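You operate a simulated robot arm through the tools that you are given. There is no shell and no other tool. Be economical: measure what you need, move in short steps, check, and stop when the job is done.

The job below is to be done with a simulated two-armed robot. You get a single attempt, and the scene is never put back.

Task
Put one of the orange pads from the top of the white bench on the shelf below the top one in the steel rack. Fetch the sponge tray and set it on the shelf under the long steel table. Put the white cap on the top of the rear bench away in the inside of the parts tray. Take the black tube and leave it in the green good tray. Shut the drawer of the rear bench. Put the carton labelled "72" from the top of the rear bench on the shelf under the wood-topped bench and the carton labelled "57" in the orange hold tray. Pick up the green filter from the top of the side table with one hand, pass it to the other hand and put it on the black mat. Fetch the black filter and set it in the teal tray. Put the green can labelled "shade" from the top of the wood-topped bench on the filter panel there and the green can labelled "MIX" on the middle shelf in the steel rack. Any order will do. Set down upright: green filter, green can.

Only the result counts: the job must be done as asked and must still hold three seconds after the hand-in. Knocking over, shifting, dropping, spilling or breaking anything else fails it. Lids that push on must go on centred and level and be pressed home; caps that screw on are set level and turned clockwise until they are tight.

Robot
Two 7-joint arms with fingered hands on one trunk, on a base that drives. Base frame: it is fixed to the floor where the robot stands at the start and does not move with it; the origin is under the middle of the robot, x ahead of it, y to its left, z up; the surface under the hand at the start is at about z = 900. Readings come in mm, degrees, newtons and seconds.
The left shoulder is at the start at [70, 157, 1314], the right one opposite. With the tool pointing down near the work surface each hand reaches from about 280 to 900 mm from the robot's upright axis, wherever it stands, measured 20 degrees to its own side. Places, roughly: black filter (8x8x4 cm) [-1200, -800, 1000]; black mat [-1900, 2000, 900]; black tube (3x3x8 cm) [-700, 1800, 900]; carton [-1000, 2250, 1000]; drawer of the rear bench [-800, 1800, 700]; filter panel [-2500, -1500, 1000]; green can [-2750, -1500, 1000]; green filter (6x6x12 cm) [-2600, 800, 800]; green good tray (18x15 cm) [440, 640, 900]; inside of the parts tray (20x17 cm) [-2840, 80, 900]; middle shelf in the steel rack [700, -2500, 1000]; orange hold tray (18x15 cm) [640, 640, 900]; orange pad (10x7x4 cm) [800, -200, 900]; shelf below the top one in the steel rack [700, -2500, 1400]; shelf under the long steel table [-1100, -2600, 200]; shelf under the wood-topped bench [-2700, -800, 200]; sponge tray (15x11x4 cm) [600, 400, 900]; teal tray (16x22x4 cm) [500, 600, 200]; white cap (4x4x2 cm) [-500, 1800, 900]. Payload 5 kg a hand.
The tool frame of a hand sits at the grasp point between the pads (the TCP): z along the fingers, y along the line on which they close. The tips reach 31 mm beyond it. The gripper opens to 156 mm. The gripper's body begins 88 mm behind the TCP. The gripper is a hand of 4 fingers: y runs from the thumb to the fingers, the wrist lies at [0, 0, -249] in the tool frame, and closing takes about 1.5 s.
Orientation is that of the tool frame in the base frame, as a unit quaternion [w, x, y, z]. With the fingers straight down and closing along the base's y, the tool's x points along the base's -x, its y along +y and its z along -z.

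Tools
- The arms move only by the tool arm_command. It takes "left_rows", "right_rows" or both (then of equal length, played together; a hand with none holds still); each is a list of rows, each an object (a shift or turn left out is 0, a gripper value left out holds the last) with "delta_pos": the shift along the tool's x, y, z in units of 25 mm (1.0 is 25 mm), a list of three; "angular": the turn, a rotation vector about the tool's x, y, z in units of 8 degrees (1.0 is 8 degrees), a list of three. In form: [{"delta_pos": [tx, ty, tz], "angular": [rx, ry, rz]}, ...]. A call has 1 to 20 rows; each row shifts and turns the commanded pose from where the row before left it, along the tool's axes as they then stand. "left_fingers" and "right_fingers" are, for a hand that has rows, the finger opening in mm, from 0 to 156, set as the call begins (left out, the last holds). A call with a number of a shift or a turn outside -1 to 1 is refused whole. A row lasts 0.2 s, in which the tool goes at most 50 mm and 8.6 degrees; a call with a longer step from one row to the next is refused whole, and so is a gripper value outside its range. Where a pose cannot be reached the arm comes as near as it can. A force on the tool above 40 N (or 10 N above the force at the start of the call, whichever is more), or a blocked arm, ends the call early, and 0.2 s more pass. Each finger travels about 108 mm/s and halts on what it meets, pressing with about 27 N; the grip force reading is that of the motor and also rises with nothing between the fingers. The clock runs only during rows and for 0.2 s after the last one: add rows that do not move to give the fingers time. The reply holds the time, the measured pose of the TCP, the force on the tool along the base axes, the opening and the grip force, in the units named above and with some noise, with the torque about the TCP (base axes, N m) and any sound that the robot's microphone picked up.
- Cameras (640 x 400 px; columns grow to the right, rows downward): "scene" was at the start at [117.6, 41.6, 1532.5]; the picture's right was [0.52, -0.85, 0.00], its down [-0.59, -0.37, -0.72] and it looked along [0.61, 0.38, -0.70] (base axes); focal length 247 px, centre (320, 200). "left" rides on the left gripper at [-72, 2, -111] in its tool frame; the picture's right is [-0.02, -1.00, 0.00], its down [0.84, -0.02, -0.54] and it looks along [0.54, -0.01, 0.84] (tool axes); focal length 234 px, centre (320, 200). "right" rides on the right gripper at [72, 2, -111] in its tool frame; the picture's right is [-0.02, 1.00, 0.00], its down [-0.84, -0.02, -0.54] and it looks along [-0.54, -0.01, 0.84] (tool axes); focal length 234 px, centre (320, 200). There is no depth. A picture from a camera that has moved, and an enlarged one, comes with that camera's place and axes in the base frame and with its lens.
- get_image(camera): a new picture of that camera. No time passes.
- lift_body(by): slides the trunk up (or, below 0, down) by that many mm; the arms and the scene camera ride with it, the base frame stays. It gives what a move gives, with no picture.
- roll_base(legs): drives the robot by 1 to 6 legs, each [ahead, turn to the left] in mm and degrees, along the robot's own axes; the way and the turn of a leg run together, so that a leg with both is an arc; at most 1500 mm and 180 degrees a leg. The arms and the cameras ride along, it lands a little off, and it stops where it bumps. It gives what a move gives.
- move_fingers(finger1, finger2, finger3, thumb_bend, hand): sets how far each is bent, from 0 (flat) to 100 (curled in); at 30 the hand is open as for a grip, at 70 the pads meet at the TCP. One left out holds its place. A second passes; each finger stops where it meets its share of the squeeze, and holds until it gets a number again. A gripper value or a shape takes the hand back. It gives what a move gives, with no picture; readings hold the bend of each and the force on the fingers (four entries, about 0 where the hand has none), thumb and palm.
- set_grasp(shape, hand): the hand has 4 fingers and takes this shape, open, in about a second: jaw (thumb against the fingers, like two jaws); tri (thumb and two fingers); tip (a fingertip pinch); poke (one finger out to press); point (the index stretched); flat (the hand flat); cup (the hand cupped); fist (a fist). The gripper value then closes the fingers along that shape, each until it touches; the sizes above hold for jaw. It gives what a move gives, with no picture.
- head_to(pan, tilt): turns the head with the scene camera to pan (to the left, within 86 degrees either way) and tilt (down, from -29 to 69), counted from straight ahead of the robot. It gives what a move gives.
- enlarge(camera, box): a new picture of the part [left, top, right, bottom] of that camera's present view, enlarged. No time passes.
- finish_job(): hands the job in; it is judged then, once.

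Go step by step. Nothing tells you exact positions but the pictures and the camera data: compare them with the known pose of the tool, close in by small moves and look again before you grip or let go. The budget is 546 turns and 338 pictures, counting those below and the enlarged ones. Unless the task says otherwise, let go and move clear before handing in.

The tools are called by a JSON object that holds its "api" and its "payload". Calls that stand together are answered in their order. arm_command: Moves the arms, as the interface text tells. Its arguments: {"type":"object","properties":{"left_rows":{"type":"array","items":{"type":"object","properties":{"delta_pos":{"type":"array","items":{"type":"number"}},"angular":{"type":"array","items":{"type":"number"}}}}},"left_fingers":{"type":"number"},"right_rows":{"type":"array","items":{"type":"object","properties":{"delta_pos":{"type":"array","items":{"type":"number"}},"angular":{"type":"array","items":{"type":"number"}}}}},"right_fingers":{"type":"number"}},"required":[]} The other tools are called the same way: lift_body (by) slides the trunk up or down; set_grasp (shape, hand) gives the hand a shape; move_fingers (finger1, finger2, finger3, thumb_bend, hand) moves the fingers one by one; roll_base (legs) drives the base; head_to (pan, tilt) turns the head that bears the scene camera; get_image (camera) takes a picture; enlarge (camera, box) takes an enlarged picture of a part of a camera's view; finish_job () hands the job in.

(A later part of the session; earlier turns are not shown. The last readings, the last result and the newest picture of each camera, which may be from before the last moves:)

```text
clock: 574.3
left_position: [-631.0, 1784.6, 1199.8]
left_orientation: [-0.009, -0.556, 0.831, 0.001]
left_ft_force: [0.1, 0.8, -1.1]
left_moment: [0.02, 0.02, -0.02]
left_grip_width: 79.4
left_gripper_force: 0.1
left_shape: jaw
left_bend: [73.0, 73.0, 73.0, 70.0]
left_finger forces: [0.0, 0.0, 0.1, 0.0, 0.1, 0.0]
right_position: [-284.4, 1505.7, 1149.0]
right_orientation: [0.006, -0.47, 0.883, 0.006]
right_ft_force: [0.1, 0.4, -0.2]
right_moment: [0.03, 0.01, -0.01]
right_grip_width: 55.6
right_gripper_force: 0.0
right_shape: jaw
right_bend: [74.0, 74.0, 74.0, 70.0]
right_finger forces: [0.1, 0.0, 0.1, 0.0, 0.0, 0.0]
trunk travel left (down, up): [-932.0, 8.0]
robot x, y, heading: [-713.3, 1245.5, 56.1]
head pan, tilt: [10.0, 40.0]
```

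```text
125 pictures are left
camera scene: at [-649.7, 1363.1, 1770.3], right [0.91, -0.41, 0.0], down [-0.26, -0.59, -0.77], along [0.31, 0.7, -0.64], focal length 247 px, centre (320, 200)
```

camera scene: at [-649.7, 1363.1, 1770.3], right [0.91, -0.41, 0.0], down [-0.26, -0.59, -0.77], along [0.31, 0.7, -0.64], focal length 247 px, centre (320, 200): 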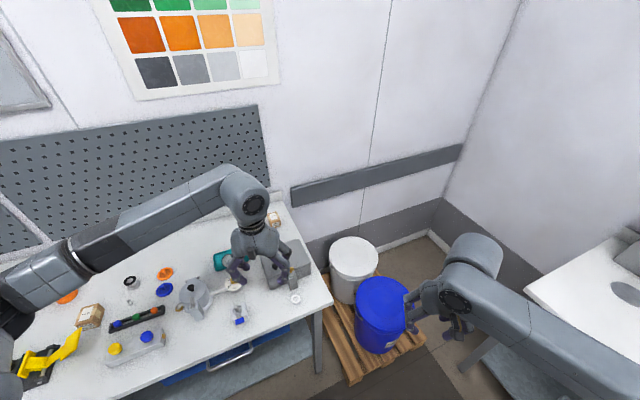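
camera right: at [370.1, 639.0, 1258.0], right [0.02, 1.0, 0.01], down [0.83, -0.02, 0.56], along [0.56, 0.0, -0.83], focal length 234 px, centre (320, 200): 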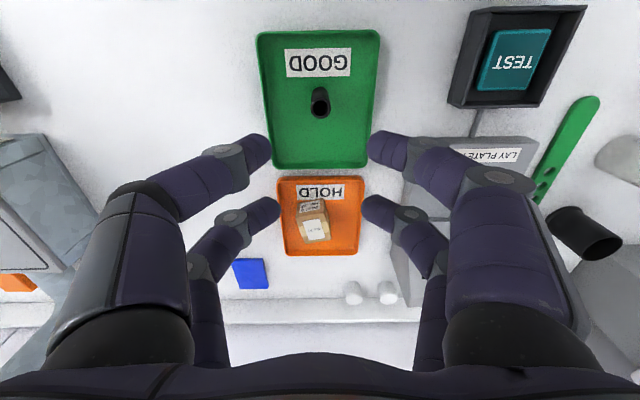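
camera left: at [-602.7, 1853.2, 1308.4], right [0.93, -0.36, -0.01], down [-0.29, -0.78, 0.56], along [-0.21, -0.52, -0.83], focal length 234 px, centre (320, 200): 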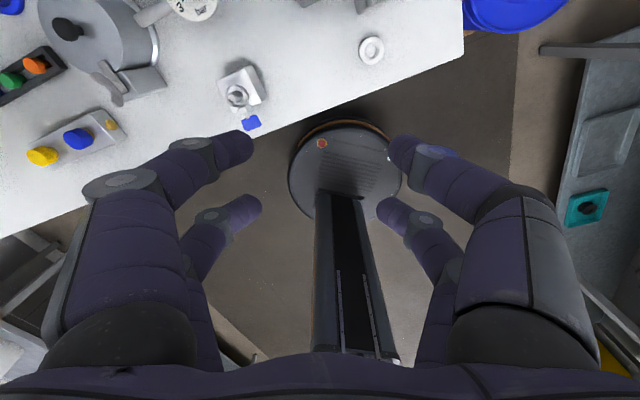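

Cap at (-544,1820), close to a vent block, so I'll use the hand's outer finger pair to keep clear. Move above and descend.

{"api": "arm_command", "payload": {"left_rows": [{"delta_pos": [-0.6, -0.9, 0]}, {"delta_pos": [-0.6, -0.9, 0]}, {"delta_pos": [-0.58, -0.89, 0]}, {"delta_pos": [0, 0, 1]}, {"delta_pos": [0, 0, 1]}, {"delta_pos": [0, 0, 1]}, {"delta_pos": [0, 0, 1]}, {"delta_pos": [0, 0, 1]}, {"delta_pos": [0, 0, 1]}, {"delta_pos": [0, 0, 1]}, {"delta_pos": [0, 0, 1]}, {}], "left_fingers": 62}}

{"api": "get_image", "payload": {"camera": "left"}}

{"api": "enlarge", "payload": {"camera": "scene", "box": [220, 210, 360, 330]}}

```text
clock: 576.9
left_position: [-554.6, 1796.0, 996.5]
left_orientation: [-0.009, -0.558, 0.83, 0.0]
left_ft_force: [-0.3, -0.3, 0.6]
left_moment: [0.01, -0.01, 0.02]
left_grip_width: 62.4
left_gripper_force: 0.0
left_shape: jaw
left_bend: [73.0, 73.0, 73.0, 70.0]
left_finger forces: [0.1, 0.0, 0.0, 0.0, 0.0, 0.1]
right_position: [-285.0, 1504.9, 1150.2]
right_orientation: [0.006, -0.471, 0.882, 0.007]
right_ft_force: [-0.5, -0.4, 1.1]
right_moment: [-0.01, -0.01, -0.02]
right_grip_width: 55.7
right_gripper_force: 0.0
right_shape: jaw
right_bend: [74.0, 74.0, 74.0, 70.0]
right_finger forces: [0.0, 0.0, 0.0, 0.0, 0.1, 0.0]
trunk travel left (down, up): [-932.0, 8.0]
robot x, y, heading: [-709.2, 1241.7, 55.9]
head pan, tilt: [10.0, 40.0]
```

```text
124 pictures are left
camera left: at [-527.4, 1866.6, 1105.6], right [0.93, -0.36, -0.01], down [-0.29, -0.78, 0.56], along [-0.21, -0.52, -0.83], focal length 234 px, centre (320, 200)
```

left: 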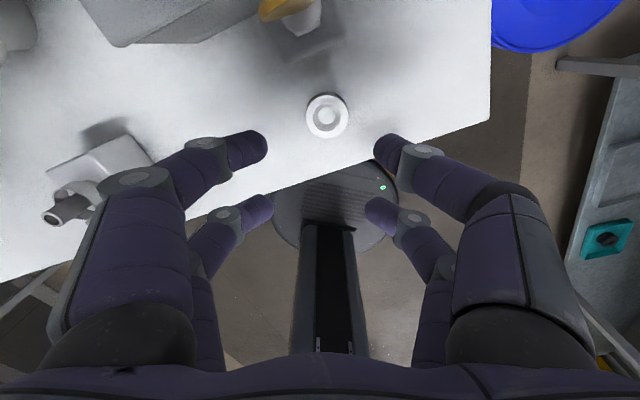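

```text
3.33 times, centred on (290, 270) of scene
camera zoom: at [-649.8, 1363.0, 1770.4], right [0.91, -0.41, 0.0], down [-0.26, -0.59, -0.77], along [0.31, 0.7, -0.64], focal length 824 px, centre (420, -33)
```

zoom: 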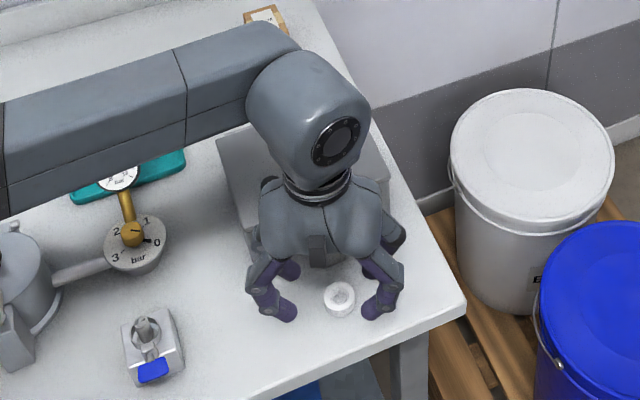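

{"api": "arm_command", "payload": {"left_rows": [{"delta_pos": [-0.24, -0.07, 0.5]}, {"delta_pos": [0, 0, 0.8]}, {"delta_pos": [0, 0, 0.7]}, {"delta_pos": [0, 0, 0.3]}, {}]}}

{"api": "get_image", "payload": {"camera": "left"}}

```text
clock: 578.1
left_position: [-551.8, 1803.4, 939.3]
left_orientation: [-0.008, -0.556, 0.831, 0.0]
left_ft_force: [0.6, -0.1, 0.5]
left_moment: [-0.03, -0.02, -0.01]
left_grip_width: 62.3
left_gripper_force: 0.0
left_shape: jaw
left_bend: [73.0, 73.0, 73.0, 70.0]
left_finger forces: [0.1, 0.0, 0.0, 0.0, 0.1, 0.1]
right_position: [-282.9, 1504.8, 1149.2]
right_orientation: [0.007, -0.47, 0.883, 0.007]
right_ft_force: [0.3, -0.4, -0.1]
right_moment: [0.03, 0.04, -0.02]
right_grip_width: 55.7
right_gripper_force: 0.0
right_shape: jaw
right_bend: [74.0, 74.0, 74.0, 70.0]
right_finger forces: [0.0, 0.1, 0.0, 0.0, 0.0, 0.0]
trunk travel left (down, up): [-932.0, 8.0]
robot x, y, heading: [-708.1, 1247.9, 55.9]
head pan, tilt: [10.0, 40.0]
```

```text
122 pictures are left
camera left: at [-523.7, 1871.4, 1048.2], right [0.93, -0.36, -0.01], down [-0.29, -0.78, 0.56], along [-0.21, -0.52, -0.83], focal length 234 px, centre (320, 200)
```

left: 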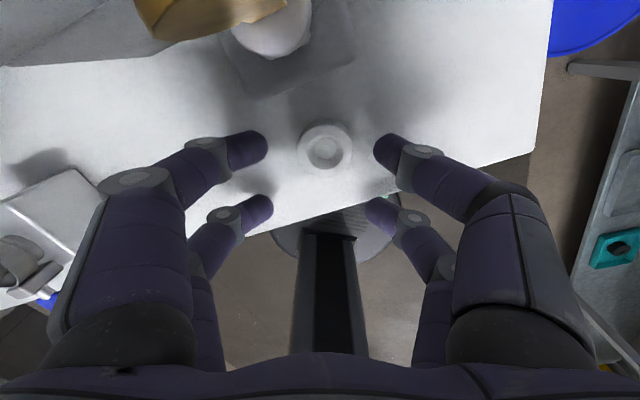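

{"api": "arm_command", "payload": {"left_rows": [{"delta_pos": [0, 0, 0.14]}, {}]}}

{"api": "arm_command", "payload": {"left_rows": [{}, {}, {}, {}], "left_fingers": 5}}

{"api": "get_image", "payload": {"camera": "left"}}

```text
clock: 578.7
left_position: [-551.6, 1801.8, 935.8]
left_orientation: [-0.009, -0.557, 0.83, 0.0]
left_ft_force: [-0.7, -0.3, 0.4]
left_moment: [-0.03, -0.02, -0.01]
left_grip_width: 62.3
left_gripper_force: 0.0
left_shape: jaw
left_bend: [73.0, 73.0, 73.0, 70.0]
left_finger forces: [0.1, 0.1, 0.0, 0.1, 0.1, 0.1]
right_position: [-283.9, 1505.6, 1148.5]
right_orientation: [0.006, -0.471, 0.882, 0.007]
right_ft_force: [0.1, 0.8, 0.9]
right_moment: [-0.02, 0.02, 0.0]
right_grip_width: 55.6
right_gripper_force: 0.0
right_shape: jaw
right_bend: [74.0, 74.0, 74.0, 70.0]
right_finger forces: [0.1, 0.0, 0.1, 0.1, 0.1, 0.1]
trunk travel left (down, up): [-932.0, 8.0]
robot x, y, heading: [-710.7, 1246.6, 56.0]
head pan, tilt: [10.0, 40.0]
```

```text
clock: 579.7
left_position: [-552.2, 1802.9, 935.3]
left_orientation: [-0.008, -0.557, 0.83, 0.0]
left_ft_force: [0.5, -0.3, -0.8]
left_moment: [0.0, 0.0, -0.01]
left_grip_width: 13.0
left_gripper_force: 26.8
left_shape: jaw
left_bend: [73.0, 70.0, 70.0, 70.0]
left_finger forces: [23.3, 0.0, 0.1, 0.0, 23.7, 0.0]
right_position: [-284.3, 1504.9, 1148.4]
right_orientation: [0.006, -0.47, 0.883, 0.005]
right_ft_force: [0.3, 0.5, 0.0]
right_moment: [0.0, -0.03, -0.01]
right_grip_width: 55.6
right_gripper_force: 0.0
right_shape: jaw
right_bend: [74.0, 74.0, 74.0, 70.0]
right_finger forces: [0.0, 0.1, 0.0, 0.0, 0.0, 0.0]
trunk travel left (down, up): [-932.0, 8.0]
robot x, y, heading: [-712.9, 1248.8, 55.9]
head pan, tilt: [10.0, 40.0]
```

```text
121 pictures are left
camera left: at [-523.6, 1871.7, 1045.3], right [0.93, -0.36, -0.01], down [-0.29, -0.78, 0.56], along [-0.21, -0.52, -0.83], focal length 234 px, centre (320, 200)
```

left: 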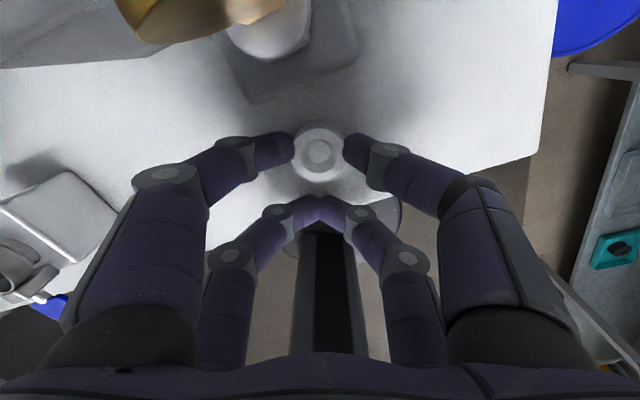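

Cap gripped. Lift straight up.

{"api": "arm_command", "payload": {"left_rows": [{"delta_pos": [0, 0, -0.6]}, {"delta_pos": [0, 0, -1]}, {"delta_pos": [0, 0, -1]}, {"delta_pos": [0, 0, -1]}, {"delta_pos": [0, 0, -1]}, {"delta_pos": [0, 0, -1]}, {"delta_pos": [0, 0, -1]}, {"delta_pos": [0, 0, -1]}, {"delta_pos": [0, 0, -1]}, {"delta_pos": [0, 0, -1]}, {"delta_pos": [0, 0, -1]}, {}]}}

{"api": "get_image", "payload": {"camera": "left"}}

{"api": "get_image", "payload": {"camera": "scene"}}

```text
clock: 582.3
left_position: [-547.9, 1803.1, 1203.9]
left_orientation: [-0.008, -0.557, 0.83, 0.0]
left_ft_force: [0.0, 0.7, -0.3]
left_moment: [-0.03, 0.02, 0.01]
left_grip_width: 13.0
left_gripper_force: 27.7
left_shape: jaw
left_bend: [73.0, 70.0, 70.0, 70.0]
left_finger forces: [23.2, 0.0, 0.0, 0.0, 23.6, 0.0]
right_position: [-284.3, 1505.2, 1149.1]
right_orientation: [0.007, -0.469, 0.883, 0.007]
right_ft_force: [-0.4, 0.9, 0.0]
right_moment: [0.0, -0.01, 0.01]
right_grip_width: 55.6
right_gripper_force: 0.1
right_shape: jaw
right_bend: [74.0, 74.0, 74.0, 70.0]
right_finger forces: [0.0, 0.1, 0.0, 0.0, 0.0, 0.0]
trunk travel left (down, up): [-932.0, 8.0]
robot x, y, heading: [-705.7, 1244.0, 55.8]
head pan, tilt: [10.0, 40.0]
```

```text
120 pictures are left
camera left: at [-520.2, 1873.0, 1312.6], right [0.93, -0.36, -0.01], down [-0.29, -0.78, 0.56], along [-0.21, -0.52, -0.83], focal length 234 px, centre (320, 200)
```

left: 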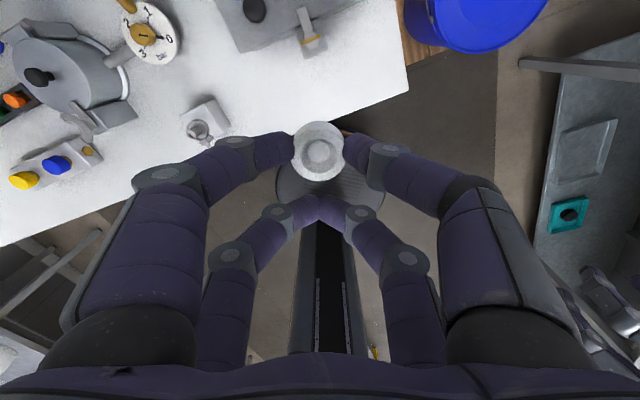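

```text
119 pictures are left
camera scene: at [-649.9, 1363.3, 1770.3], right [0.91, -0.41, 0.0], down [-0.26, -0.59, -0.77], along [0.31, 0.7, -0.64], focal length 247 px, centre (320, 200)
```

scene: 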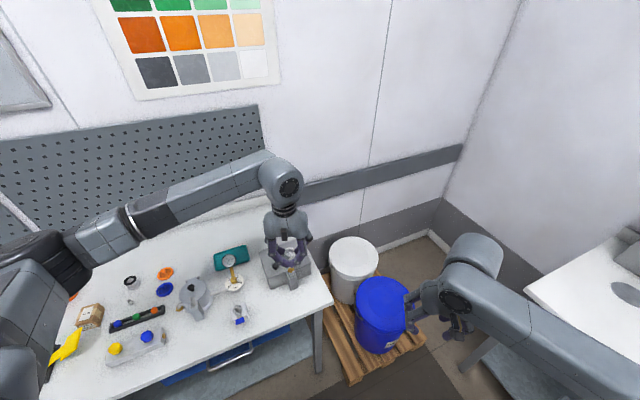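

Cap held. Now carton 72 with the right hand from (-830,1542), heading 88°.

{"api": "roll_base", "payload": {"legs": [[0, 56.8], [323, 0], [0, -24.6]]}}

{"api": "arm_command", "payload": {"right_rows": [{"delta_pos": [0, 0, -1]}, {"delta_pos": [0, 0, -1]}, {"angular": [0, -1, 0]}, {"angular": [0, -1, 0]}, {"angular": [0, -1, 0]}, {"angular": [0, -1, 0]}, {}], "right_fingers": 100}}

{"api": "get_image", "payload": {"camera": "right"}}

{"api": "head_to", "payload": {"pan": -20, "tilt": 40}}

{"api": "get_image", "payload": {"camera": "scene"}}

```text
clock: 588.2
left_position: [-988.8, 2097.6, 1203.1]
left_orientation: [0.009, 0.763, -0.646, 0.002]
left_ft_force: [0.9, 0.5, 0.7]
left_moment: [-0.02, 0.0, -0.02]
left_grip_width: 13.2
left_gripper_force: 26.6
left_shape: jaw
left_bend: [73.0, 70.0, 70.0, 70.0]
left_finger forces: [23.4, 0.0, 0.0, 0.0, 23.7, 0.1]
right_position: [-605.4, 1982.2, 1148.6]
right_orientation: [0.005, -0.693, 0.721, 0.009]
right_ft_force: [0.9, -0.6, -0.3]
right_moment: [0.02, 0.01, 0.01]
right_grip_width: 55.6
right_gripper_force: 0.0
right_shape: jaw
right_bend: [74.0, 74.0, 74.0, 70.0]
right_finger forces: [0.0, 0.0, 0.1, 0.1, 0.1, 0.1]
trunk travel left (down, up): [-932.0, 8.0]
robot x, y, heading: [-832.2, 1537.9, 87.4]
head pan, tilt: [10.0, 40.0]
```

```text
clock: 589.8
left_position: [-987.8, 2095.7, 1202.2]
left_orientation: [0.007, 0.762, -0.647, 0.001]
left_ft_force: [-0.8, -0.6, 0.4]
left_moment: [0.0, -0.02, 0.01]
left_grip_width: 13.4
left_gripper_force: 26.9
left_shape: jaw
left_bend: [73.0, 70.0, 70.0, 70.0]
left_finger forces: [23.5, 0.0, 0.1, 0.1, 23.8, 0.0]
right_position: [-634.3, 1995.6, 1207.9]
right_orientation: [-0.129, 0.707, -0.678, -0.153]
right_ft_force: [-0.6, -0.1, 1.1]
right_moment: [0.02, -0.04, -0.05]
right_grip_width: 99.9
right_gripper_force: 0.0
right_shape: jaw
right_bend: [31.0, 31.0, 31.0, 71.0]
right_finger forces: [0.0, 0.0, 0.1, 0.0, 0.1, 0.1]
right hand out of reach, approached as far as the arm can: row 4, 5
trunk travel left (down, up): [-932.0, 8.0]
robot x, y, heading: [-830.6, 1538.1, 87.8]
head pan, tilt: [10.0, 40.0]
```

```text
118 pictures are left
camera right: at [-628.6, 1885.2, 1280.5], right [-1.0, -0.03, 0.04], down [0.01, 0.56, 0.83], along [-0.04, 0.83, -0.56], focal length 234 px, centre (320, 200)
```

right: 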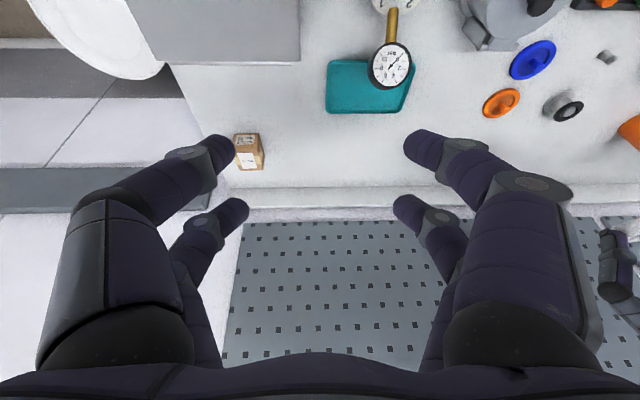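

```text
clock: 590.7
left_position: [-985.7, 2097.7, 1203.2]
left_orientation: [0.008, 0.763, -0.646, 0.002]
left_ft_force: [-0.4, 0.2, 0.0]
left_moment: [-0.04, 0.03, -0.01]
left_grip_width: 13.3
left_gripper_force: 27.0
left_shape: jaw
left_bend: [73.0, 70.0, 70.0, 70.0]
left_finger forces: [23.3, 0.0, 0.0, 0.0, 23.8, 0.0]
right_position: [-631.0, 1996.3, 1205.4]
right_orientation: [-0.129, 0.708, -0.678, -0.154]
right_ft_force: [0.9, 1.0, -0.8]
right_moment: [-0.02, 0.02, -0.04]
right_grip_width: 99.6
right_gripper_force: 0.1
right_shape: jaw
right_bend: [31.0, 31.0, 31.0, 71.0]
right_finger forces: [0.0, 0.1, 0.1, 0.0, 0.1, 0.1]
trunk travel left (down, up): [-932.0, 8.0]
robot x, y, heading: [-835.0, 1537.8, 87.7]
head pan, tilt: [-20.0, 40.0]
```

```text
117 pictures are left
camera scene: at [-798.1, 1664.6, 1770.3], right [0.93, -0.38, 0.0], down [-0.24, -0.6, -0.77], along [0.29, 0.71, -0.64], focal length 247 px, centre (320, 200)
```

scene: 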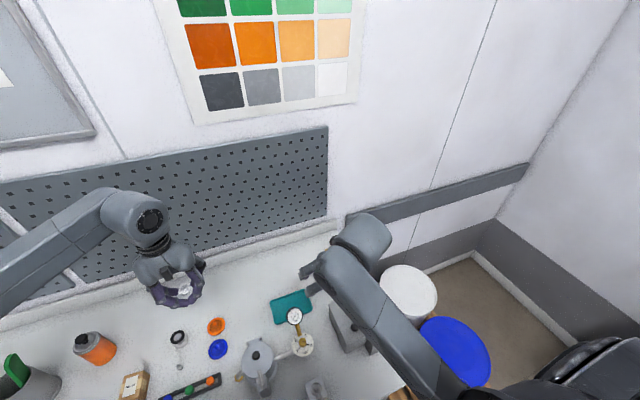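

{"api": "arm_command", "payload": {"right_rows": [{"delta_pos": [-0.77, -0.7, 0.41]}, {"delta_pos": [-0.77, -0.7, 0.41]}, {"delta_pos": [-0.77, -0.7, 0.41]}, {"delta_pos": [-0.77, -0.7, 0.41]}, {"delta_pos": [-0.77, -0.7, 0.41]}, {"delta_pos": [-0.77, -0.7, 0.41]}, {"delta_pos": [-0.77, -0.7, 0.41]}, {"delta_pos": [-0.77, -0.7, 0.41]}, {}]}}

{"api": "lift_body", "payload": {"by": -130}}

{"api": "get_image", "payload": {"camera": "right"}}

{"api": "get_image", "payload": {"camera": "scene"}}

```text
clock: 592.7
left_position: [-985.6, 2097.1, 1202.1]
left_orientation: [0.009, 0.762, -0.647, 0.002]
left_ft_force: [-0.3, -0.1, -0.8]
left_moment: [0.04, 0.01, 0.01]
left_grip_width: 13.0
left_gripper_force: 27.2
left_shape: jaw
left_bend: [73.0, 70.0, 70.0, 70.0]
left_finger forces: [23.3, 0.1, 0.0, 0.0, 23.8, 0.1]
right_position: [-501.1, 2178.3, 1187.7]
right_orientation: [-0.128, 0.707, -0.678, -0.155]
right_ft_force: [-0.1, -1.1, 0.2]
right_moment: [-0.03, 0.01, 0.0]
right_grip_width: 100.0
right_gripper_force: 0.0
right_shape: jaw
right_bend: [31.0, 31.0, 31.0, 71.0]
right_finger forces: [0.0, 0.0, 0.1, 0.0, 0.0, 0.0]
trunk travel left (down, up): [-932.0, 8.0]
robot x, y, heading: [-832.5, 1531.1, 87.7]
head pan, tilt: [-20.0, 40.0]
```

```text
clock: 594.3
left_position: [-985.7, 2097.7, 1073.3]
left_orientation: [0.008, 0.763, -0.646, 0.002]
left_ft_force: [0.2, -0.3, 0.5]
left_moment: [0.0, 0.0, 0.03]
left_grip_width: 13.3
left_gripper_force: 26.8
left_shape: jaw
left_bend: [73.0, 70.0, 70.0, 70.0]
left_finger forces: [23.2, 0.0, 0.1, 0.0, 23.7, 0.0]
right_position: [-501.1, 2176.6, 1058.2]
right_orientation: [-0.127, 0.708, -0.677, -0.155]
right_ft_force: [0.0, 0.4, 1.5]
right_moment: [-0.02, 0.02, -0.02]
right_grip_width: 99.6
right_gripper_force: 0.1
right_shape: jaw
right_bend: [31.0, 31.0, 31.0, 71.0]
right_finger forces: [0.0, 0.1, 0.0, 0.0, 0.0, 0.0]
trunk travel left (down, up): [-802.0, 138.0]
robot x, y, heading: [-828.9, 1537.0, 87.8]
head pan, tilt: [-20.0, 40.0]
```

```text
116 pictures are left
camera right: at [-494.8, 2067.5, 1130.4], right [-1.0, -0.03, 0.04], down [0.02, 0.56, 0.83], along [-0.04, 0.83, -0.56], focal length 234 px, centre (320, 200)
```

right: 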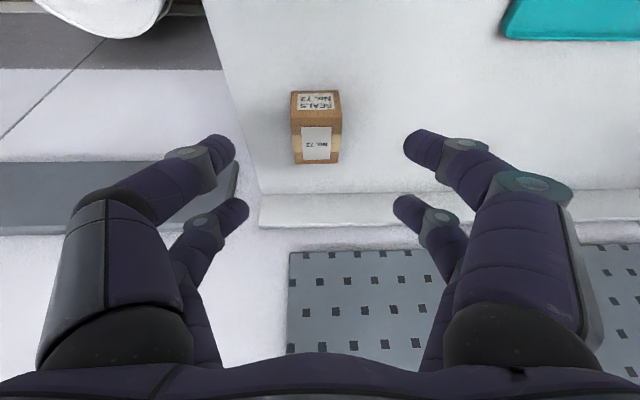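

```text
115 pictures are left
camera scene: at [-798.9, 1664.1, 1640.4], right [0.93, -0.38, 0.0], down [-0.24, -0.59, -0.77], along [0.29, 0.71, -0.64], focal length 247 px, centre (320, 200)
```

scene: 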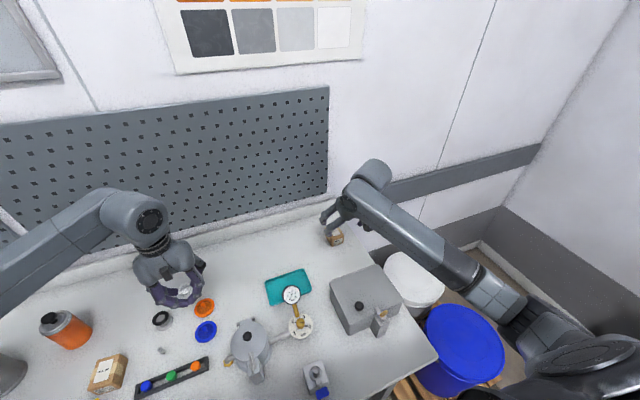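

{"api": "arm_command", "payload": {"right_rows": [{"delta_pos": [-0.3, -0.14, 1]}, {"delta_pos": [0, 0, 1]}, {"delta_pos": [0, 0, 1]}, {"delta_pos": [0, 0, 1]}, {}], "right_fingers": 92}}

{"api": "get_image", "payload": {"camera": "right"}}

```text
clock: 595.5
left_position: [-985.8, 2096.9, 1073.5]
left_orientation: [0.008, 0.763, -0.647, 0.002]
left_ft_force: [0.6, -0.5, -0.3]
left_moment: [-0.02, 0.0, 0.01]
left_grip_width: 13.2
left_gripper_force: 26.7
left_shape: jaw
left_bend: [73.0, 70.0, 70.0, 70.0]
left_finger forces: [23.2, 0.0, 0.0, 0.1, 23.7, 0.0]
right_position: [-500.5, 2224.0, 968.7]
right_orientation: [-0.129, 0.708, -0.677, -0.156]
right_ft_force: [1.2, -0.5, 0.0]
right_moment: [0.02, -0.01, 0.02]
right_grip_width: 92.5
right_gripper_force: 0.1
right_shape: jaw
right_bend: [32.0, 32.0, 32.0, 70.0]
right_finger forces: [0.1, 0.1, 0.1, 0.0, 0.0, 0.0]
trunk travel left (down, up): [-802.0, 138.0]
robot x, y, heading: [-831.4, 1536.8, 87.8]
head pan, tilt: [-20.0, 40.0]
```

```text
114 pictures are left
camera right: at [-495.3, 2114.0, 1041.5], right [-1.0, -0.03, 0.04], down [0.02, 0.56, 0.83], along [-0.04, 0.83, -0.56], focal length 234 px, centre (320, 200)
```

right: 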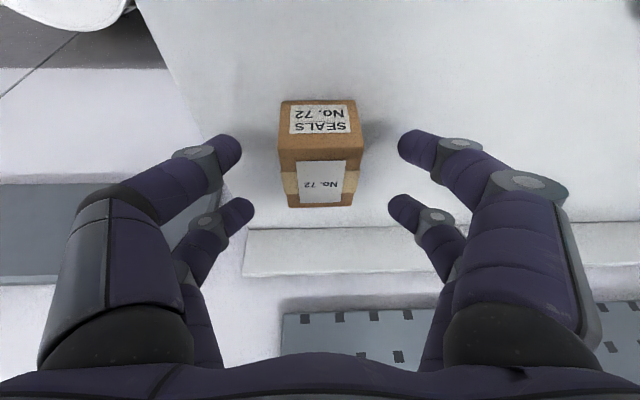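

{"api": "arm_command", "payload": {"right_rows": [{"delta_pos": [0, 0, 0.6]}, {"delta_pos": [0, 0, 0.5]}, {}]}}

{"api": "arm_command", "payload": {"right_rows": [{}, {}, {}, {}, {}], "right_fingers": 15}}

{"api": "get_image", "payload": {"camera": "right"}}

```text
clock: 596.3
left_position: [-986.6, 2096.5, 1072.9]
left_orientation: [0.008, 0.763, -0.646, 0.002]
left_ft_force: [-0.6, 0.9, -0.6]
left_moment: [0.01, -0.02, -0.02]
left_grip_width: 13.2
left_gripper_force: 27.2
left_shape: jaw
left_bend: [73.0, 70.0, 70.0, 70.0]
left_finger forces: [23.3, 0.1, 0.0, 0.0, 23.7, 0.0]
right_position: [-500.7, 2233.5, 942.2]
right_orientation: [-0.129, 0.707, -0.677, -0.154]
right_ft_force: [0.0, -0.7, 0.1]
right_moment: [0.03, 0.0, -0.01]
right_grip_width: 92.8
right_gripper_force: 0.0
right_shape: jaw
right_bend: [32.0, 32.0, 32.0, 70.0]
right_finger forces: [0.0, 0.0, 0.0, 0.1, 0.0, 0.0]
trunk travel left (down, up): [-802.0, 138.0]
robot x, y, heading: [-830.0, 1538.9, 87.8]
head pan, tilt: [-20.0, 40.0]
```

```text
clock: 597.5
left_position: [-986.3, 2096.4, 1072.8]
left_orientation: [0.009, 0.763, -0.646, 0.002]
left_ft_force: [0.1, 0.1, 0.3]
left_moment: [-0.04, 0.0, -0.03]
left_grip_width: 13.1
left_gripper_force: 27.5
left_shape: jaw
left_bend: [73.0, 70.0, 70.0, 70.0]
left_finger forces: [23.3, 0.0, 0.0, 0.0, 23.8, 0.0]
right_position: [-502.4, 2234.8, 942.6]
right_orientation: [-0.127, 0.708, -0.678, -0.154]
right_ft_force: [-0.6, 0.2, -0.2]
right_moment: [0.0, 0.0, 0.02]
right_grip_width: 42.7
right_gripper_force: 27.0
right_shape: jaw
right_bend: [73.0, 74.0, 73.0, 70.0]
right_finger forces: [24.5, 24.6, 24.2, 0.0, 24.8, 0.2]
trunk travel left (down, up): [-802.0, 138.0]
robot x, y, heading: [-832.9, 1539.3, 87.8]
head pan, tilt: [-20.0, 40.0]
```

```text
113 pictures are left
camera right: at [-496.2, 2124.5, 1016.0], right [-1.0, -0.03, 0.04], down [0.02, 0.56, 0.83], along [-0.04, 0.83, -0.56], focal length 234 px, centre (320, 200)
```

right: 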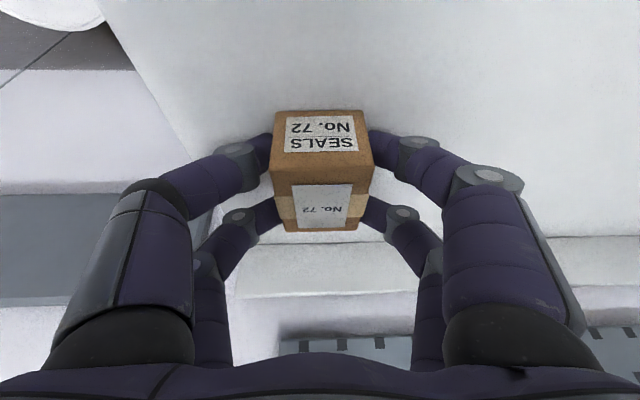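

{"api": "lift_body", "payload": {"by": 135}}

{"api": "arm_command", "payload": {"right_rows": [{"delta_pos": [-0.39, 0.02, -0.92]}, {"delta_pos": [-0.39, 0.02, -0.92]}, {"delta_pos": [-0.39, 0.02, -0.92]}, {}]}}

{"api": "roll_base", "payload": {"legs": [[-400, 0]]}}

{"api": "get_image", "payload": {"camera": "right"}}

{"api": "get_image", "payload": {"camera": "scene"}}

```text
clock: 599.1
left_position: [-987.2, 2096.7, 1206.7]
left_orientation: [0.009, 0.762, -0.647, 0.002]
left_ft_force: [-0.3, -0.3, -0.3]
left_moment: [-0.01, -0.04, -0.02]
left_grip_width: 13.3
left_gripper_force: 27.1
left_shape: jaw
left_bend: [73.0, 70.0, 70.0, 70.0]
left_finger forces: [23.2, 0.0, 0.0, 0.1, 23.7, 0.0]
right_position: [-501.9, 2234.3, 1077.6]
right_orientation: [-0.127, 0.708, -0.678, -0.155]
right_ft_force: [-0.6, -0.8, -1.5]
right_moment: [-0.01, 0.05, 0.03]
right_grip_width: 42.3
right_gripper_force: 27.4
right_shape: jaw
right_bend: [73.0, 74.0, 73.0, 70.0]
right_finger forces: [24.5, 24.5, 24.2, 0.0, 24.8, 0.1]
trunk travel left (down, up): [-937.0, 3.0]
robot x, y, heading: [-832.7, 1534.5, 87.7]
head pan, tilt: [-20.0, 40.0]
```

```text
clock: 600.1
left_position: [-985.4, 2097.1, 1207.1]
left_orientation: [0.009, 0.763, -0.646, 0.003]
left_ft_force: [-0.2, 0.0, 0.3]
left_moment: [0.01, -0.04, 0.02]
left_grip_width: 13.3
left_gripper_force: 26.8
left_shape: jaw
left_bend: [73.0, 70.0, 70.0, 70.0]
left_finger forces: [23.4, 0.0, 0.0, 0.0, 23.7, 0.0]
right_position: [-500.7, 2234.3, 1154.7]
right_orientation: [-0.129, 0.707, -0.678, -0.155]
right_ft_force: [-0.4, 0.2, 0.3]
right_moment: [-0.01, -0.02, 0.03]
right_grip_width: 42.6
right_gripper_force: 26.8
right_shape: jaw
right_bend: [73.0, 74.0, 73.0, 70.0]
right_finger forces: [24.4, 24.5, 24.1, 0.0, 24.8, 0.1]
trunk travel left (down, up): [-937.0, 3.0]
robot x, y, heading: [-827.6, 1537.0, 87.8]
head pan, tilt: [-20.0, 40.0]
```

```text
clock: 602.7
left_position: [-1003.4, 1694.4, 1206.3]
left_orientation: [0.009, 0.764, -0.646, 0.001]
left_ft_force: [-0.4, 0.2, -0.4]
left_moment: [-0.02, 0.04, 0.04]
left_grip_width: 13.2
left_gripper_force: 26.6
left_shape: jaw
left_bend: [73.0, 70.0, 70.0, 70.0]
left_finger forces: [23.3, 0.0, 0.0, 0.0, 23.7, 0.1]
right_position: [-516.8, 1832.9, 1153.1]
right_orientation: [-0.127, 0.709, -0.677, -0.155]
right_ft_force: [-0.1, -0.5, -0.8]
right_moment: [-0.01, 0.0, 0.01]
right_grip_width: 43.0
right_gripper_force: 26.5
right_shape: jaw
right_bend: [73.0, 74.0, 73.0, 70.0]
right_finger forces: [24.5, 24.5, 24.3, 0.1, 24.8, 0.1]
trunk travel left (down, up): [-937.0, 3.0]
robot x, y, heading: [-847.6, 1131.4, 87.8]
head pan, tilt: [-20.0, 40.0]
```

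```text
112 pictures are left
camera right: at [-511.3, 1723.2, 1226.4], right [-1.0, -0.03, 0.04], down [0.01, 0.56, 0.83], along [-0.05, 0.83, -0.56], focal length 234 px, centre (320, 200)
```

right: 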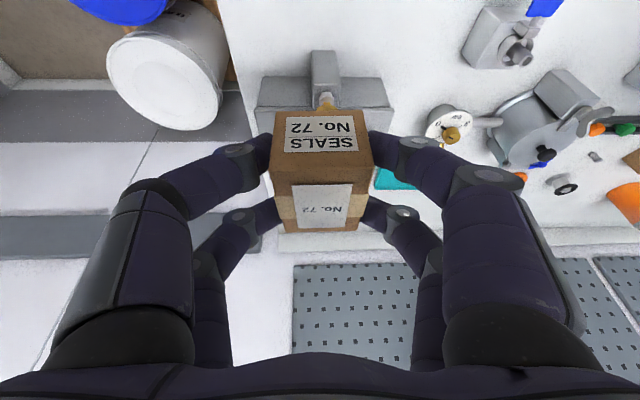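

```text
111 pictures are left
camera scene: at [-814.8, 1262.0, 1775.1], right [0.93, -0.38, 0.0], down [-0.24, -0.6, -0.77], along [0.29, 0.71, -0.64], focal length 247 px, centre (320, 200)
```

scene: 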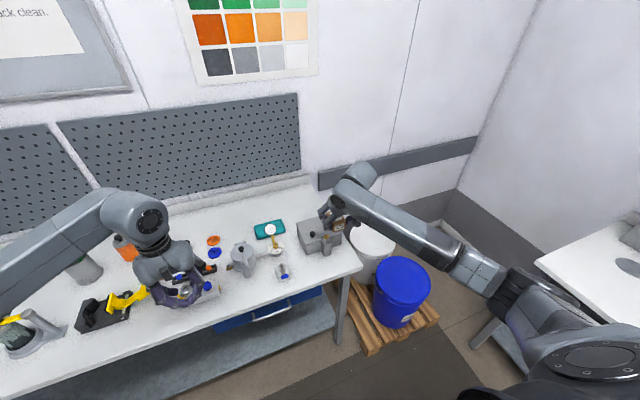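

Both items held. Drive toward the west side (parts tray and side table).

{"api": "roll_base", "payload": {"legs": [[0, 112], [1150, 0], [0, -20]]}}

{"api": "head_to", "payload": {"pan": 10, "tilt": 30}}

{"api": "get_image", "payload": {"camera": "scene"}}

```text
clock: 614.4
left_position: [-2506.5, 573.6, 1207.5]
left_orientation: [0.005, 0.996, 0.093, 0.007]
left_ft_force: [-0.6, -0.7, -0.8]
left_moment: [0.03, 0.01, -0.02]
left_grip_width: 13.3
left_gripper_force: 27.2
left_shape: jaw
left_bend: [73.0, 70.0, 70.0, 70.0]
left_finger forces: [23.3, 0.0, 0.1, 0.0, 23.6, 0.1]
right_position: [-2656.4, 1056.8, 1155.5]
right_orientation: [0.02, 0.979, 0.033, -0.2]
right_ft_force: [-0.8, 0.2, -0.5]
right_moment: [0.01, 0.0, -0.01]
right_grip_width: 42.4
right_gripper_force: 26.3
right_shape: jaw
right_bend: [73.0, 74.0, 73.0, 70.0]
right_finger forces: [24.5, 24.3, 24.2, 0.0, 24.6, 0.1]
trunk travel left (down, up): [-937.0, 3.0]
robot x, y, heading: [-1950.0, 743.3, 179.1]
head pan, tilt: [-20.0, 40.0]
```

```text
clock: 615.3
left_position: [-2506.7, 576.4, 1207.6]
left_orientation: [0.005, 0.996, 0.094, 0.007]
left_ft_force: [-0.8, 0.8, -0.5]
left_moment: [-0.01, 0.02, 0.0]
left_grip_width: 13.3
left_gripper_force: 27.0
left_shape: jaw
left_bend: [73.0, 70.0, 70.0, 70.0]
left_finger forces: [23.4, 0.0, 0.1, 0.0, 23.7, 0.0]
right_position: [-2655.7, 1060.3, 1153.5]
right_orientation: [0.021, 0.979, 0.032, -0.199]
right_ft_force: [-0.1, -0.3, -0.2]
right_moment: [0.03, 0.0, 0.0]
right_grip_width: 42.3
right_gripper_force: 27.8
right_shape: jaw
right_bend: [73.0, 74.0, 73.0, 70.0]
right_finger forces: [24.4, 24.3, 24.0, 0.1, 24.6, 0.1]
trunk travel left (down, up): [-937.0, 3.0]
robot x, y, heading: [-1950.3, 744.6, 178.8]
head pan, tilt: [10.0, 30.0]
```

```text
110 pictures are left
camera scene: at [-2092.8, 729.7, 1790.7], right [-0.16, 0.99, 0.0], down [0.49, 0.08, -0.87], along [-0.86, -0.14, -0.5], focal length 247 px, centre (320, 200)
```

scene: 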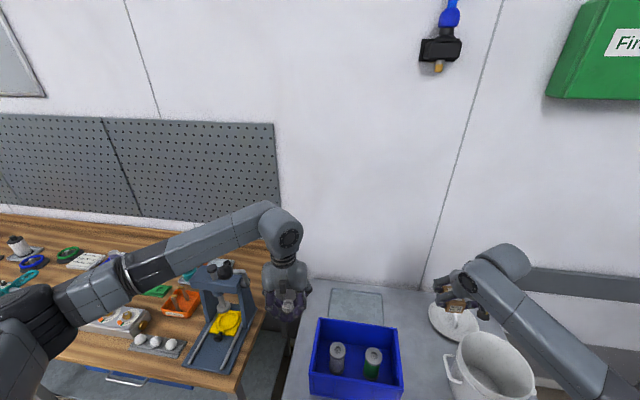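

{"api": "enlarge", "payload": {"camera": "scene", "box": [60, 220, 300, 380]}}

{"api": "enlarge", "payload": {"camera": "scene", "box": [290, 280, 490, 400]}}

```text
2.50 times, centred on (180, 300) of scene
camera zoom: at [-2092.8, 729.7, 1790.7], right [-0.16, 0.99, 0.0], down [0.49, 0.08, -0.87], along [-0.86, -0.14, -0.5], focal length 618 px, centre (670, -50)
```

zoom: 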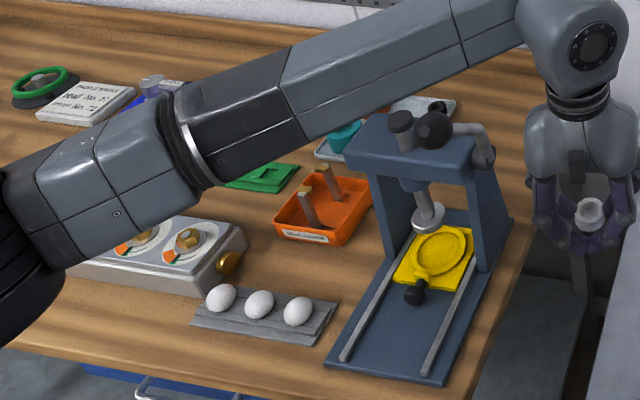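

```text
3.20 times, centred on (390, 340) of scene
camera zoom: at [-2092.8, 729.7, 1790.7], right [-0.16, 0.99, 0.0], down [0.49, 0.08, -0.87], along [-0.86, -0.14, -0.5], focal length 791 px, centre (96, -248)
```

zoom: 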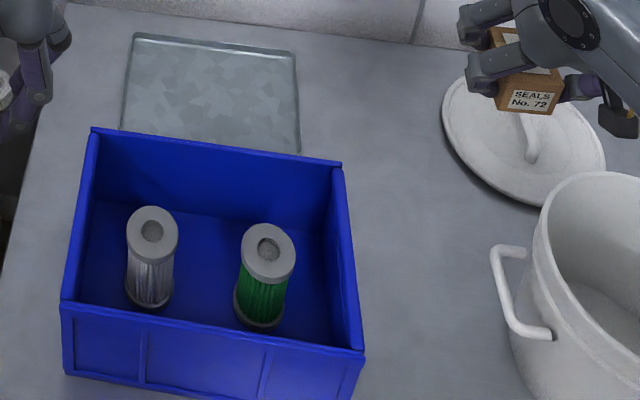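

{"api": "enlarge", "payload": {"camera": "scene", "box": [155, 280, 215, 320]}}

{"api": "arm_command", "payload": {"right_rows": [{"delta_pos": [0.9, 0, -0.38]}, {"delta_pos": [0.9, 0, -0.38]}, {"delta_pos": [0.9, 0, -0.38]}, {"delta_pos": [0.9, 0, -0.38]}, {"delta_pos": [0.9, 0, -0.38]}, {"delta_pos": [0.9, 0, -0.38]}, {"delta_pos": [0.9, 0, -0.38]}, {"delta_pos": [0.9, 0, -0.38]}, {}]}}

{"api": "roll_base", "payload": {"legs": [[0, 90], [480, 0], [0, -90], [150, 0]]}}

{"api": "head_to", "payload": {"pan": 15, "tilt": 40}}

{"api": "get_image", "payload": {"camera": "scene"}}

```text
10.00 times, centred on (185, 300) of scene
camera zoom: at [-2092.8, 729.7, 1790.7], right [-0.16, 0.99, 0.0], down [0.49, 0.08, -0.87], along [-0.86, -0.14, -0.5], focal length 2473 px, centre (1670, -800)
```

zoom: 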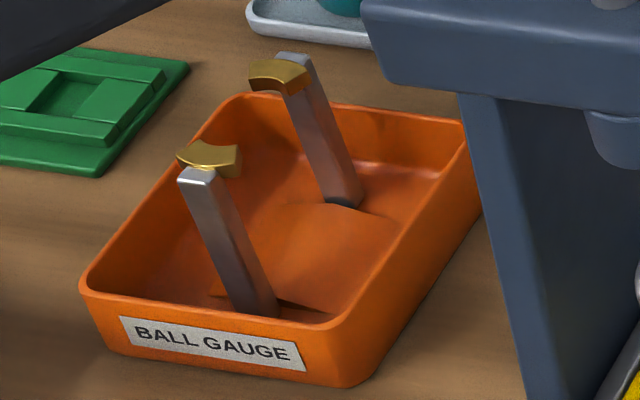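

```text
clock: 617.3
left_position: [-2507.5, 576.3, 1206.6]
left_orientation: [0.005, 0.996, 0.093, 0.007]
left_ft_force: [-0.2, 0.7, 0.6]
left_moment: [0.0, -0.03, -0.04]
left_grip_width: 13.4
left_gripper_force: 26.8
left_shape: jaw
left_bend: [73.0, 70.0, 70.0, 70.0]
left_finger forces: [23.3, 0.0, 0.0, 0.0, 23.7, 0.0]
right_position: [-2461.9, 1073.2, 1153.7]
right_orientation: [0.022, 0.979, 0.033, -0.2]
right_ft_force: [-0.1, -0.3, -0.1]
right_moment: [-0.04, -0.02, 0.02]
right_grip_width: 42.1
right_gripper_force: 26.5
right_shape: jaw
right_bend: [73.0, 74.0, 73.0, 70.0]
right_finger forces: [24.3, 24.2, 24.0, 0.0, 24.5, 0.1]
trunk travel left (down, up): [-937.0, 3.0]
robot x, y, heading: [-1951.3, 746.1, 179.1]
head pan, tilt: [10.0, 30.0]
```

```text
clock: 626.4
left_position: [-2301.3, -208.8, 1206.6]
left_orientation: [0.002, 0.914, 0.406, 0.009]
left_ft_force: [-0.1, 0.8, 0.1]
left_moment: [0.01, -0.03, -0.02]
left_grip_width: 13.2
left_gripper_force: 27.2
left_shape: jaw
left_bend: [73.0, 70.0, 70.0, 70.0]
left_finger forces: [23.8, 0.1, 0.0, 0.2, 23.9, 0.1]
right_position: [-2567.1, 202.6, 1165.4]
right_orientation: [0.098, 0.912, 0.347, -0.196]
right_ft_force: [5.8, -6.6, 3.7]
right_moment: [-0.14, -0.08, 0.15]
right_grip_width: 41.7
right_gripper_force: 26.4
right_shape: jaw
right_bend: [73.0, 73.0, 75.0, 71.0]
right_finger forces: [28.1, 28.3, 31.5, 0.1, 23.3, 0.1]
trunk travel left (down, up): [-937.0, 3.0]
robot x, y, heading: [-1957.1, 262.3, -143.9]
head pan, tilt: [10.0, 30.0]
stopped in leg 3: the force on the tool passed its limit at 56 N (the readings are from after the stop); the commanded pose is now the measured one
```

```text
clock: 627.1
left_position: [-2300.5, -208.9, 1207.2]
left_orientation: [0.001, 0.915, 0.404, 0.008]
left_ft_force: [0.1, -0.3, 0.3]
left_moment: [0.03, 0.0, 0.0]
left_grip_width: 13.2
left_gripper_force: 27.1
left_shape: jaw
left_bend: [73.0, 70.0, 70.0, 70.0]
left_finger forces: [23.7, 0.0, 0.0, 0.0, 24.0, 0.0]
right_position: [-2566.2, 203.4, 1166.3]
right_orientation: [0.096, 0.912, 0.347, -0.197]
right_ft_force: [5.8, -8.4, 2.4]
right_moment: [-0.3, -0.11, 0.21]
right_grip_width: 41.5
right_gripper_force: 27.4
right_shape: jaw
right_bend: [73.0, 73.0, 75.0, 71.0]
right_finger forces: [28.4, 28.5, 29.6, 0.1, 22.6, 0.0]
trunk travel left (down, up): [-937.0, 3.0]
robot x, y, heading: [-1954.5, 261.2, -143.8]
head pan, tilt: [15.0, 40.0]
```

```text
106 pictures are left
camera scene: at [-2052.7, 161.2, 1775.4], right [-0.78, 0.63, 0.0], down [0.4, 0.5, -0.77], along [-0.48, -0.6, -0.64], focal length 247 px, centre (320, 200)
```

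scene: 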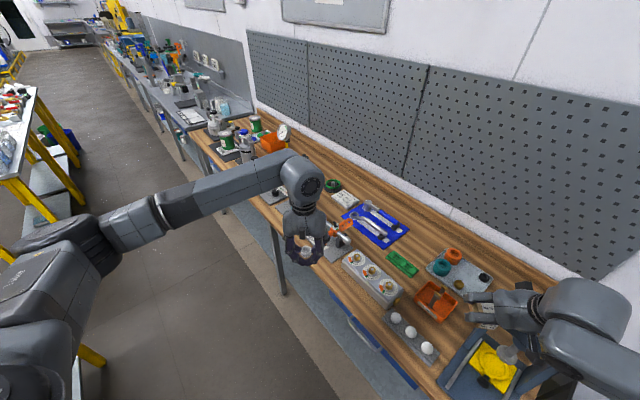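

The right hand touched the arbor press's top while turning. Turn back at once and check.

{"api": "roll_base", "payload": {"legs": [[0, 25]]}}

{"api": "get_image", "payload": {"camera": "right"}}

{"api": "head_to", "payload": {"pan": -30, "tilt": 35}}

{"api": "get_image", "payload": {"camera": "scene"}}

```text
clock: 628.7
left_position: [-2079.2, -306.9, 1207.7]
left_orientation: [0.002, 0.809, 0.588, 0.009]
left_ft_force: [0.7, -0.3, -0.5]
left_moment: [-0.04, 0.01, -0.04]
left_grip_width: 13.3
left_gripper_force: 26.9
left_shape: jaw
left_bend: [73.0, 70.0, 70.0, 70.0]
left_finger forces: [23.7, 0.1, 0.0, 0.0, 23.9, 0.0]
right_position: [-2492.5, -39.1, 1164.7]
right_orientation: [0.135, 0.82, 0.53, -0.172]
right_ft_force: [-0.6, -0.7, 0.1]
right_moment: [0.04, -0.02, 0.02]
right_grip_width: 41.6
right_gripper_force: 26.9
right_shape: jaw
right_bend: [73.0, 73.0, 74.0, 71.0]
right_finger forces: [25.9, 26.2, 26.2, 0.1, 25.9, 0.0]
trunk travel left (down, up): [-937.0, 3.0]
robot x, y, heading: [-1958.3, 260.6, -119.5]
head pan, tilt: [15.0, 40.0]
```

```text
105 pictures are left
camera right: at [-2448.4, 63.8, 1233.6], right [0.91, -0.42, 0.05], down [-0.26, -0.46, 0.85], along [-0.33, -0.78, -0.53], focal length 234 px, centre (320, 200)
```

right: 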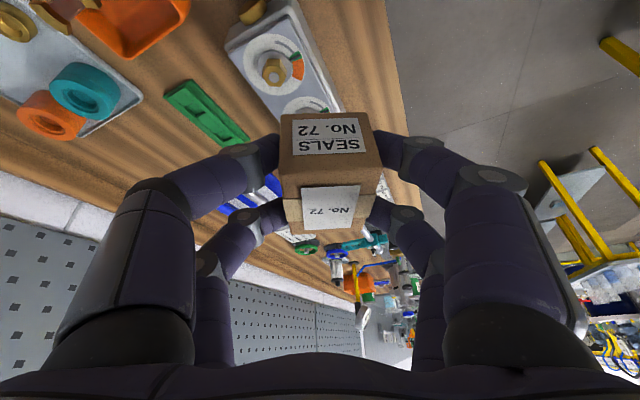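

```text
clock: 629.9
left_position: [-2077.6, -306.6, 1207.5]
left_orientation: [0.001, 0.809, 0.588, 0.009]
left_ft_force: [-0.6, 0.1, -0.8]
left_moment: [-0.03, 0.04, 0.01]
left_grip_width: 13.1
left_gripper_force: 27.0
left_shape: jaw
left_bend: [73.0, 70.0, 70.0, 70.0]
left_finger forces: [23.7, 0.0, 0.1, 0.0, 24.0, 0.1]
right_position: [-2491.4, -40.0, 1164.1]
right_orientation: [0.135, 0.819, 0.531, -0.172]
right_ft_force: [0.2, 0.1, -1.4]
right_moment: [0.02, -0.01, -0.01]
right_grip_width: 41.7
right_gripper_force: 26.9
right_shape: jaw
right_bend: [73.0, 73.0, 74.0, 71.0]
right_finger forces: [25.9, 26.1, 26.2, 0.0, 26.0, 0.0]
trunk travel left (down, up): [-937.0, 3.0]
robot x, y, heading: [-1960.1, 263.8, -119.6]
head pan, tilt: [-30.0, 35.0]
```

```text
104 pictures are left
camera scene: at [-2061.1, 170.7, 1782.9], right [-0.51, 0.86, 0.0], down [0.49, 0.29, -0.82], along [-0.71, -0.41, -0.57], focal length 247 px, centre (320, 200)
```

scene: 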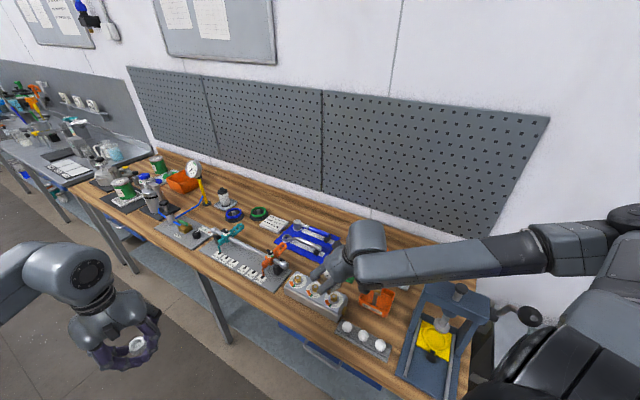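

The press and its lever are unmoved (positions match before). The parts tray is the grey tray near (-2870,72). First I'll place carton 72 so the right arm is free: drive to the wood bench's lower shelf around y=-800.

{"api": "roll_base", "payload": {"legs": [[0, 33], [1265, 0], [0, -93.5]]}}

{"api": "lift_body", "payload": {"by": -400}}

{"api": "lift_body", "payload": {"by": -350}}

{"api": "head_to", "payload": {"pan": -5, "tilt": 20}}

{"api": "get_image", "payload": {"camera": "scene"}}

```text
clock: 641.7
left_position: [-2441.3, -1177.3, 1207.0]
left_orientation: [0.005, 0.995, 0.102, 0.007]
left_ft_force: [0.2, -0.3, 0.4]
left_moment: [0.04, 0.01, 0.0]
left_grip_width: 13.5
left_gripper_force: 27.0
left_shape: jaw
left_bend: [73.0, 70.0, 70.0, 70.0]
left_finger forces: [24.0, 0.0, 0.0, 0.0, 24.0, 0.1]
right_position: [-2413.7, -686.1, 1165.5]
right_orientation: [0.03, 0.975, 0.049, -0.216]
right_ft_force: [-0.2, 0.0, -0.7]
right_moment: [0.01, -0.04, 0.02]
right_grip_width: 41.3
right_gripper_force: 26.7
right_shape: jaw
right_bend: [73.0, 73.0, 74.0, 71.0]
right_finger forces: [25.6, 26.0, 26.0, 0.0, 25.7, 0.0]
trunk travel left (down, up): [-937.0, 3.0]
robot x, y, heading: [-1890.6, -996.0, -179.8]
head pan, tilt: [-30.0, 35.0]
```

```text
clock: 643.9
left_position: [-2438.9, -1176.6, 975.9]
left_orientation: [0.005, 0.995, 0.103, 0.007]
left_ft_force: [-0.1, -0.2, -0.1]
left_moment: [0.0, 0.0, -0.03]
left_grip_width: 13.4
left_gripper_force: 27.4
left_shape: jaw
left_bend: [73.0, 70.0, 70.0, 70.0]
left_finger forces: [24.0, 0.0, 0.0, 0.0, 24.0, 0.0]
right_position: [-2416.1, -687.0, 940.8]
right_orientation: [0.031, 0.973, 0.052, -0.224]
right_ft_force: [2.7, -0.7, 11.1]
right_moment: [-0.05, -0.18, -0.02]
right_grip_width: 44.2
right_gripper_force: 27.1
right_shape: jaw
right_bend: [74.0, 73.0, 74.0, 72.0]
right_finger forces: [27.1, 25.8, 27.0, 0.1, 25.9, 0.0]
trunk travel left (down, up): [-705.0, 235.0]
robot x, y, heading: [-1884.0, -1000.6, -179.9]
head pan, tilt: [-30.0, 35.0]
stopped: the force on the tool passed its limit at 64 N (the readings are from after the stop); the commanded pose is now the measured one
```

```text
clock: 644.4
left_position: [-2438.7, -1176.9, 970.3]
left_orientation: [0.004, 0.995, 0.102, 0.007]
left_ft_force: [-0.7, 0.1, -0.5]
left_moment: [0.01, -0.05, 0.0]
left_grip_width: 13.2
left_gripper_force: 26.9
left_shape: jaw
left_bend: [73.0, 70.0, 70.0, 70.0]
left_finger forces: [24.0, 0.1, 0.0, 0.0, 24.0, 0.1]
right_position: [-2420.3, -686.4, 940.4]
right_orientation: [0.027, 0.971, 0.053, -0.231]
right_ft_force: [10.4, -0.4, 23.3]
right_moment: [0.15, -0.72, -0.07]
right_grip_width: 44.3
right_gripper_force: 27.3
right_shape: jaw
right_bend: [74.0, 73.0, 74.0, 72.0]
right_finger forces: [29.3, 26.7, 25.8, 0.0, 37.9, 0.0]
trunk travel left (down, up): [-699.0, 241.0]
robot x, y, heading: [-1888.4, -996.0, -179.7]
head pan, tilt: [-30.0, 35.0]
stopped: the force on the tool passed its limit at 46 N (the readings are from after the stop); the commanded pose is now the measured one
```

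```text
clock: 645.3
left_position: [-2439.1, -1177.6, 970.8]
left_orientation: [0.004, 0.995, 0.103, 0.006]
left_ft_force: [-0.6, -0.9, -0.3]
left_moment: [0.01, -0.03, -0.03]
left_grip_width: 13.1
left_gripper_force: 27.3
left_shape: jaw
left_bend: [73.0, 70.0, 70.0, 70.0]
left_finger forces: [24.0, 0.0, 0.0, 0.0, 24.1, 0.1]
right_position: [-2420.3, -686.5, 941.5]
right_orientation: [0.028, 0.971, 0.053, -0.231]
right_ft_force: [-1.6, 0.0, 27.8]
right_moment: [0.04, -0.23, -0.04]
right_grip_width: 44.3
right_gripper_force: 26.8
right_shape: jaw
right_bend: [74.0, 73.0, 74.0, 72.0]
right_finger forces: [28.6, 26.5, 26.1, 0.0, 37.0, 0.1]
trunk travel left (down, up): [-699.0, 241.0]
robot x, y, heading: [-1884.2, -995.2, -179.7]
head pan, tilt: [-5.0, 20.0]
```

```text
103 pictures are left
camera scene: at [-2030.0, -994.4, 1569.4], right [0.09, 1.0, 0.0], down [0.34, -0.03, -0.94], along [-0.94, 0.08, -0.34], focal length 247 px, centre (320, 200)
```

scene: 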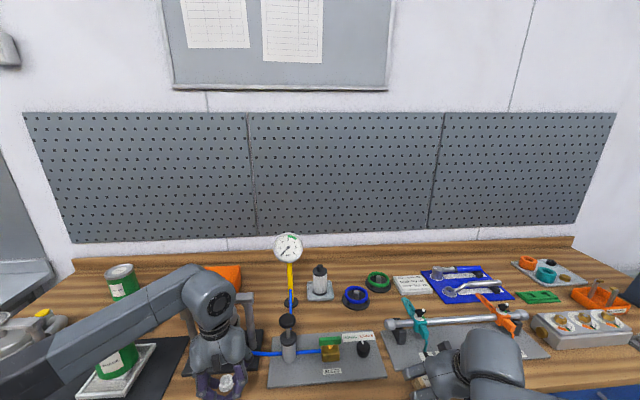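

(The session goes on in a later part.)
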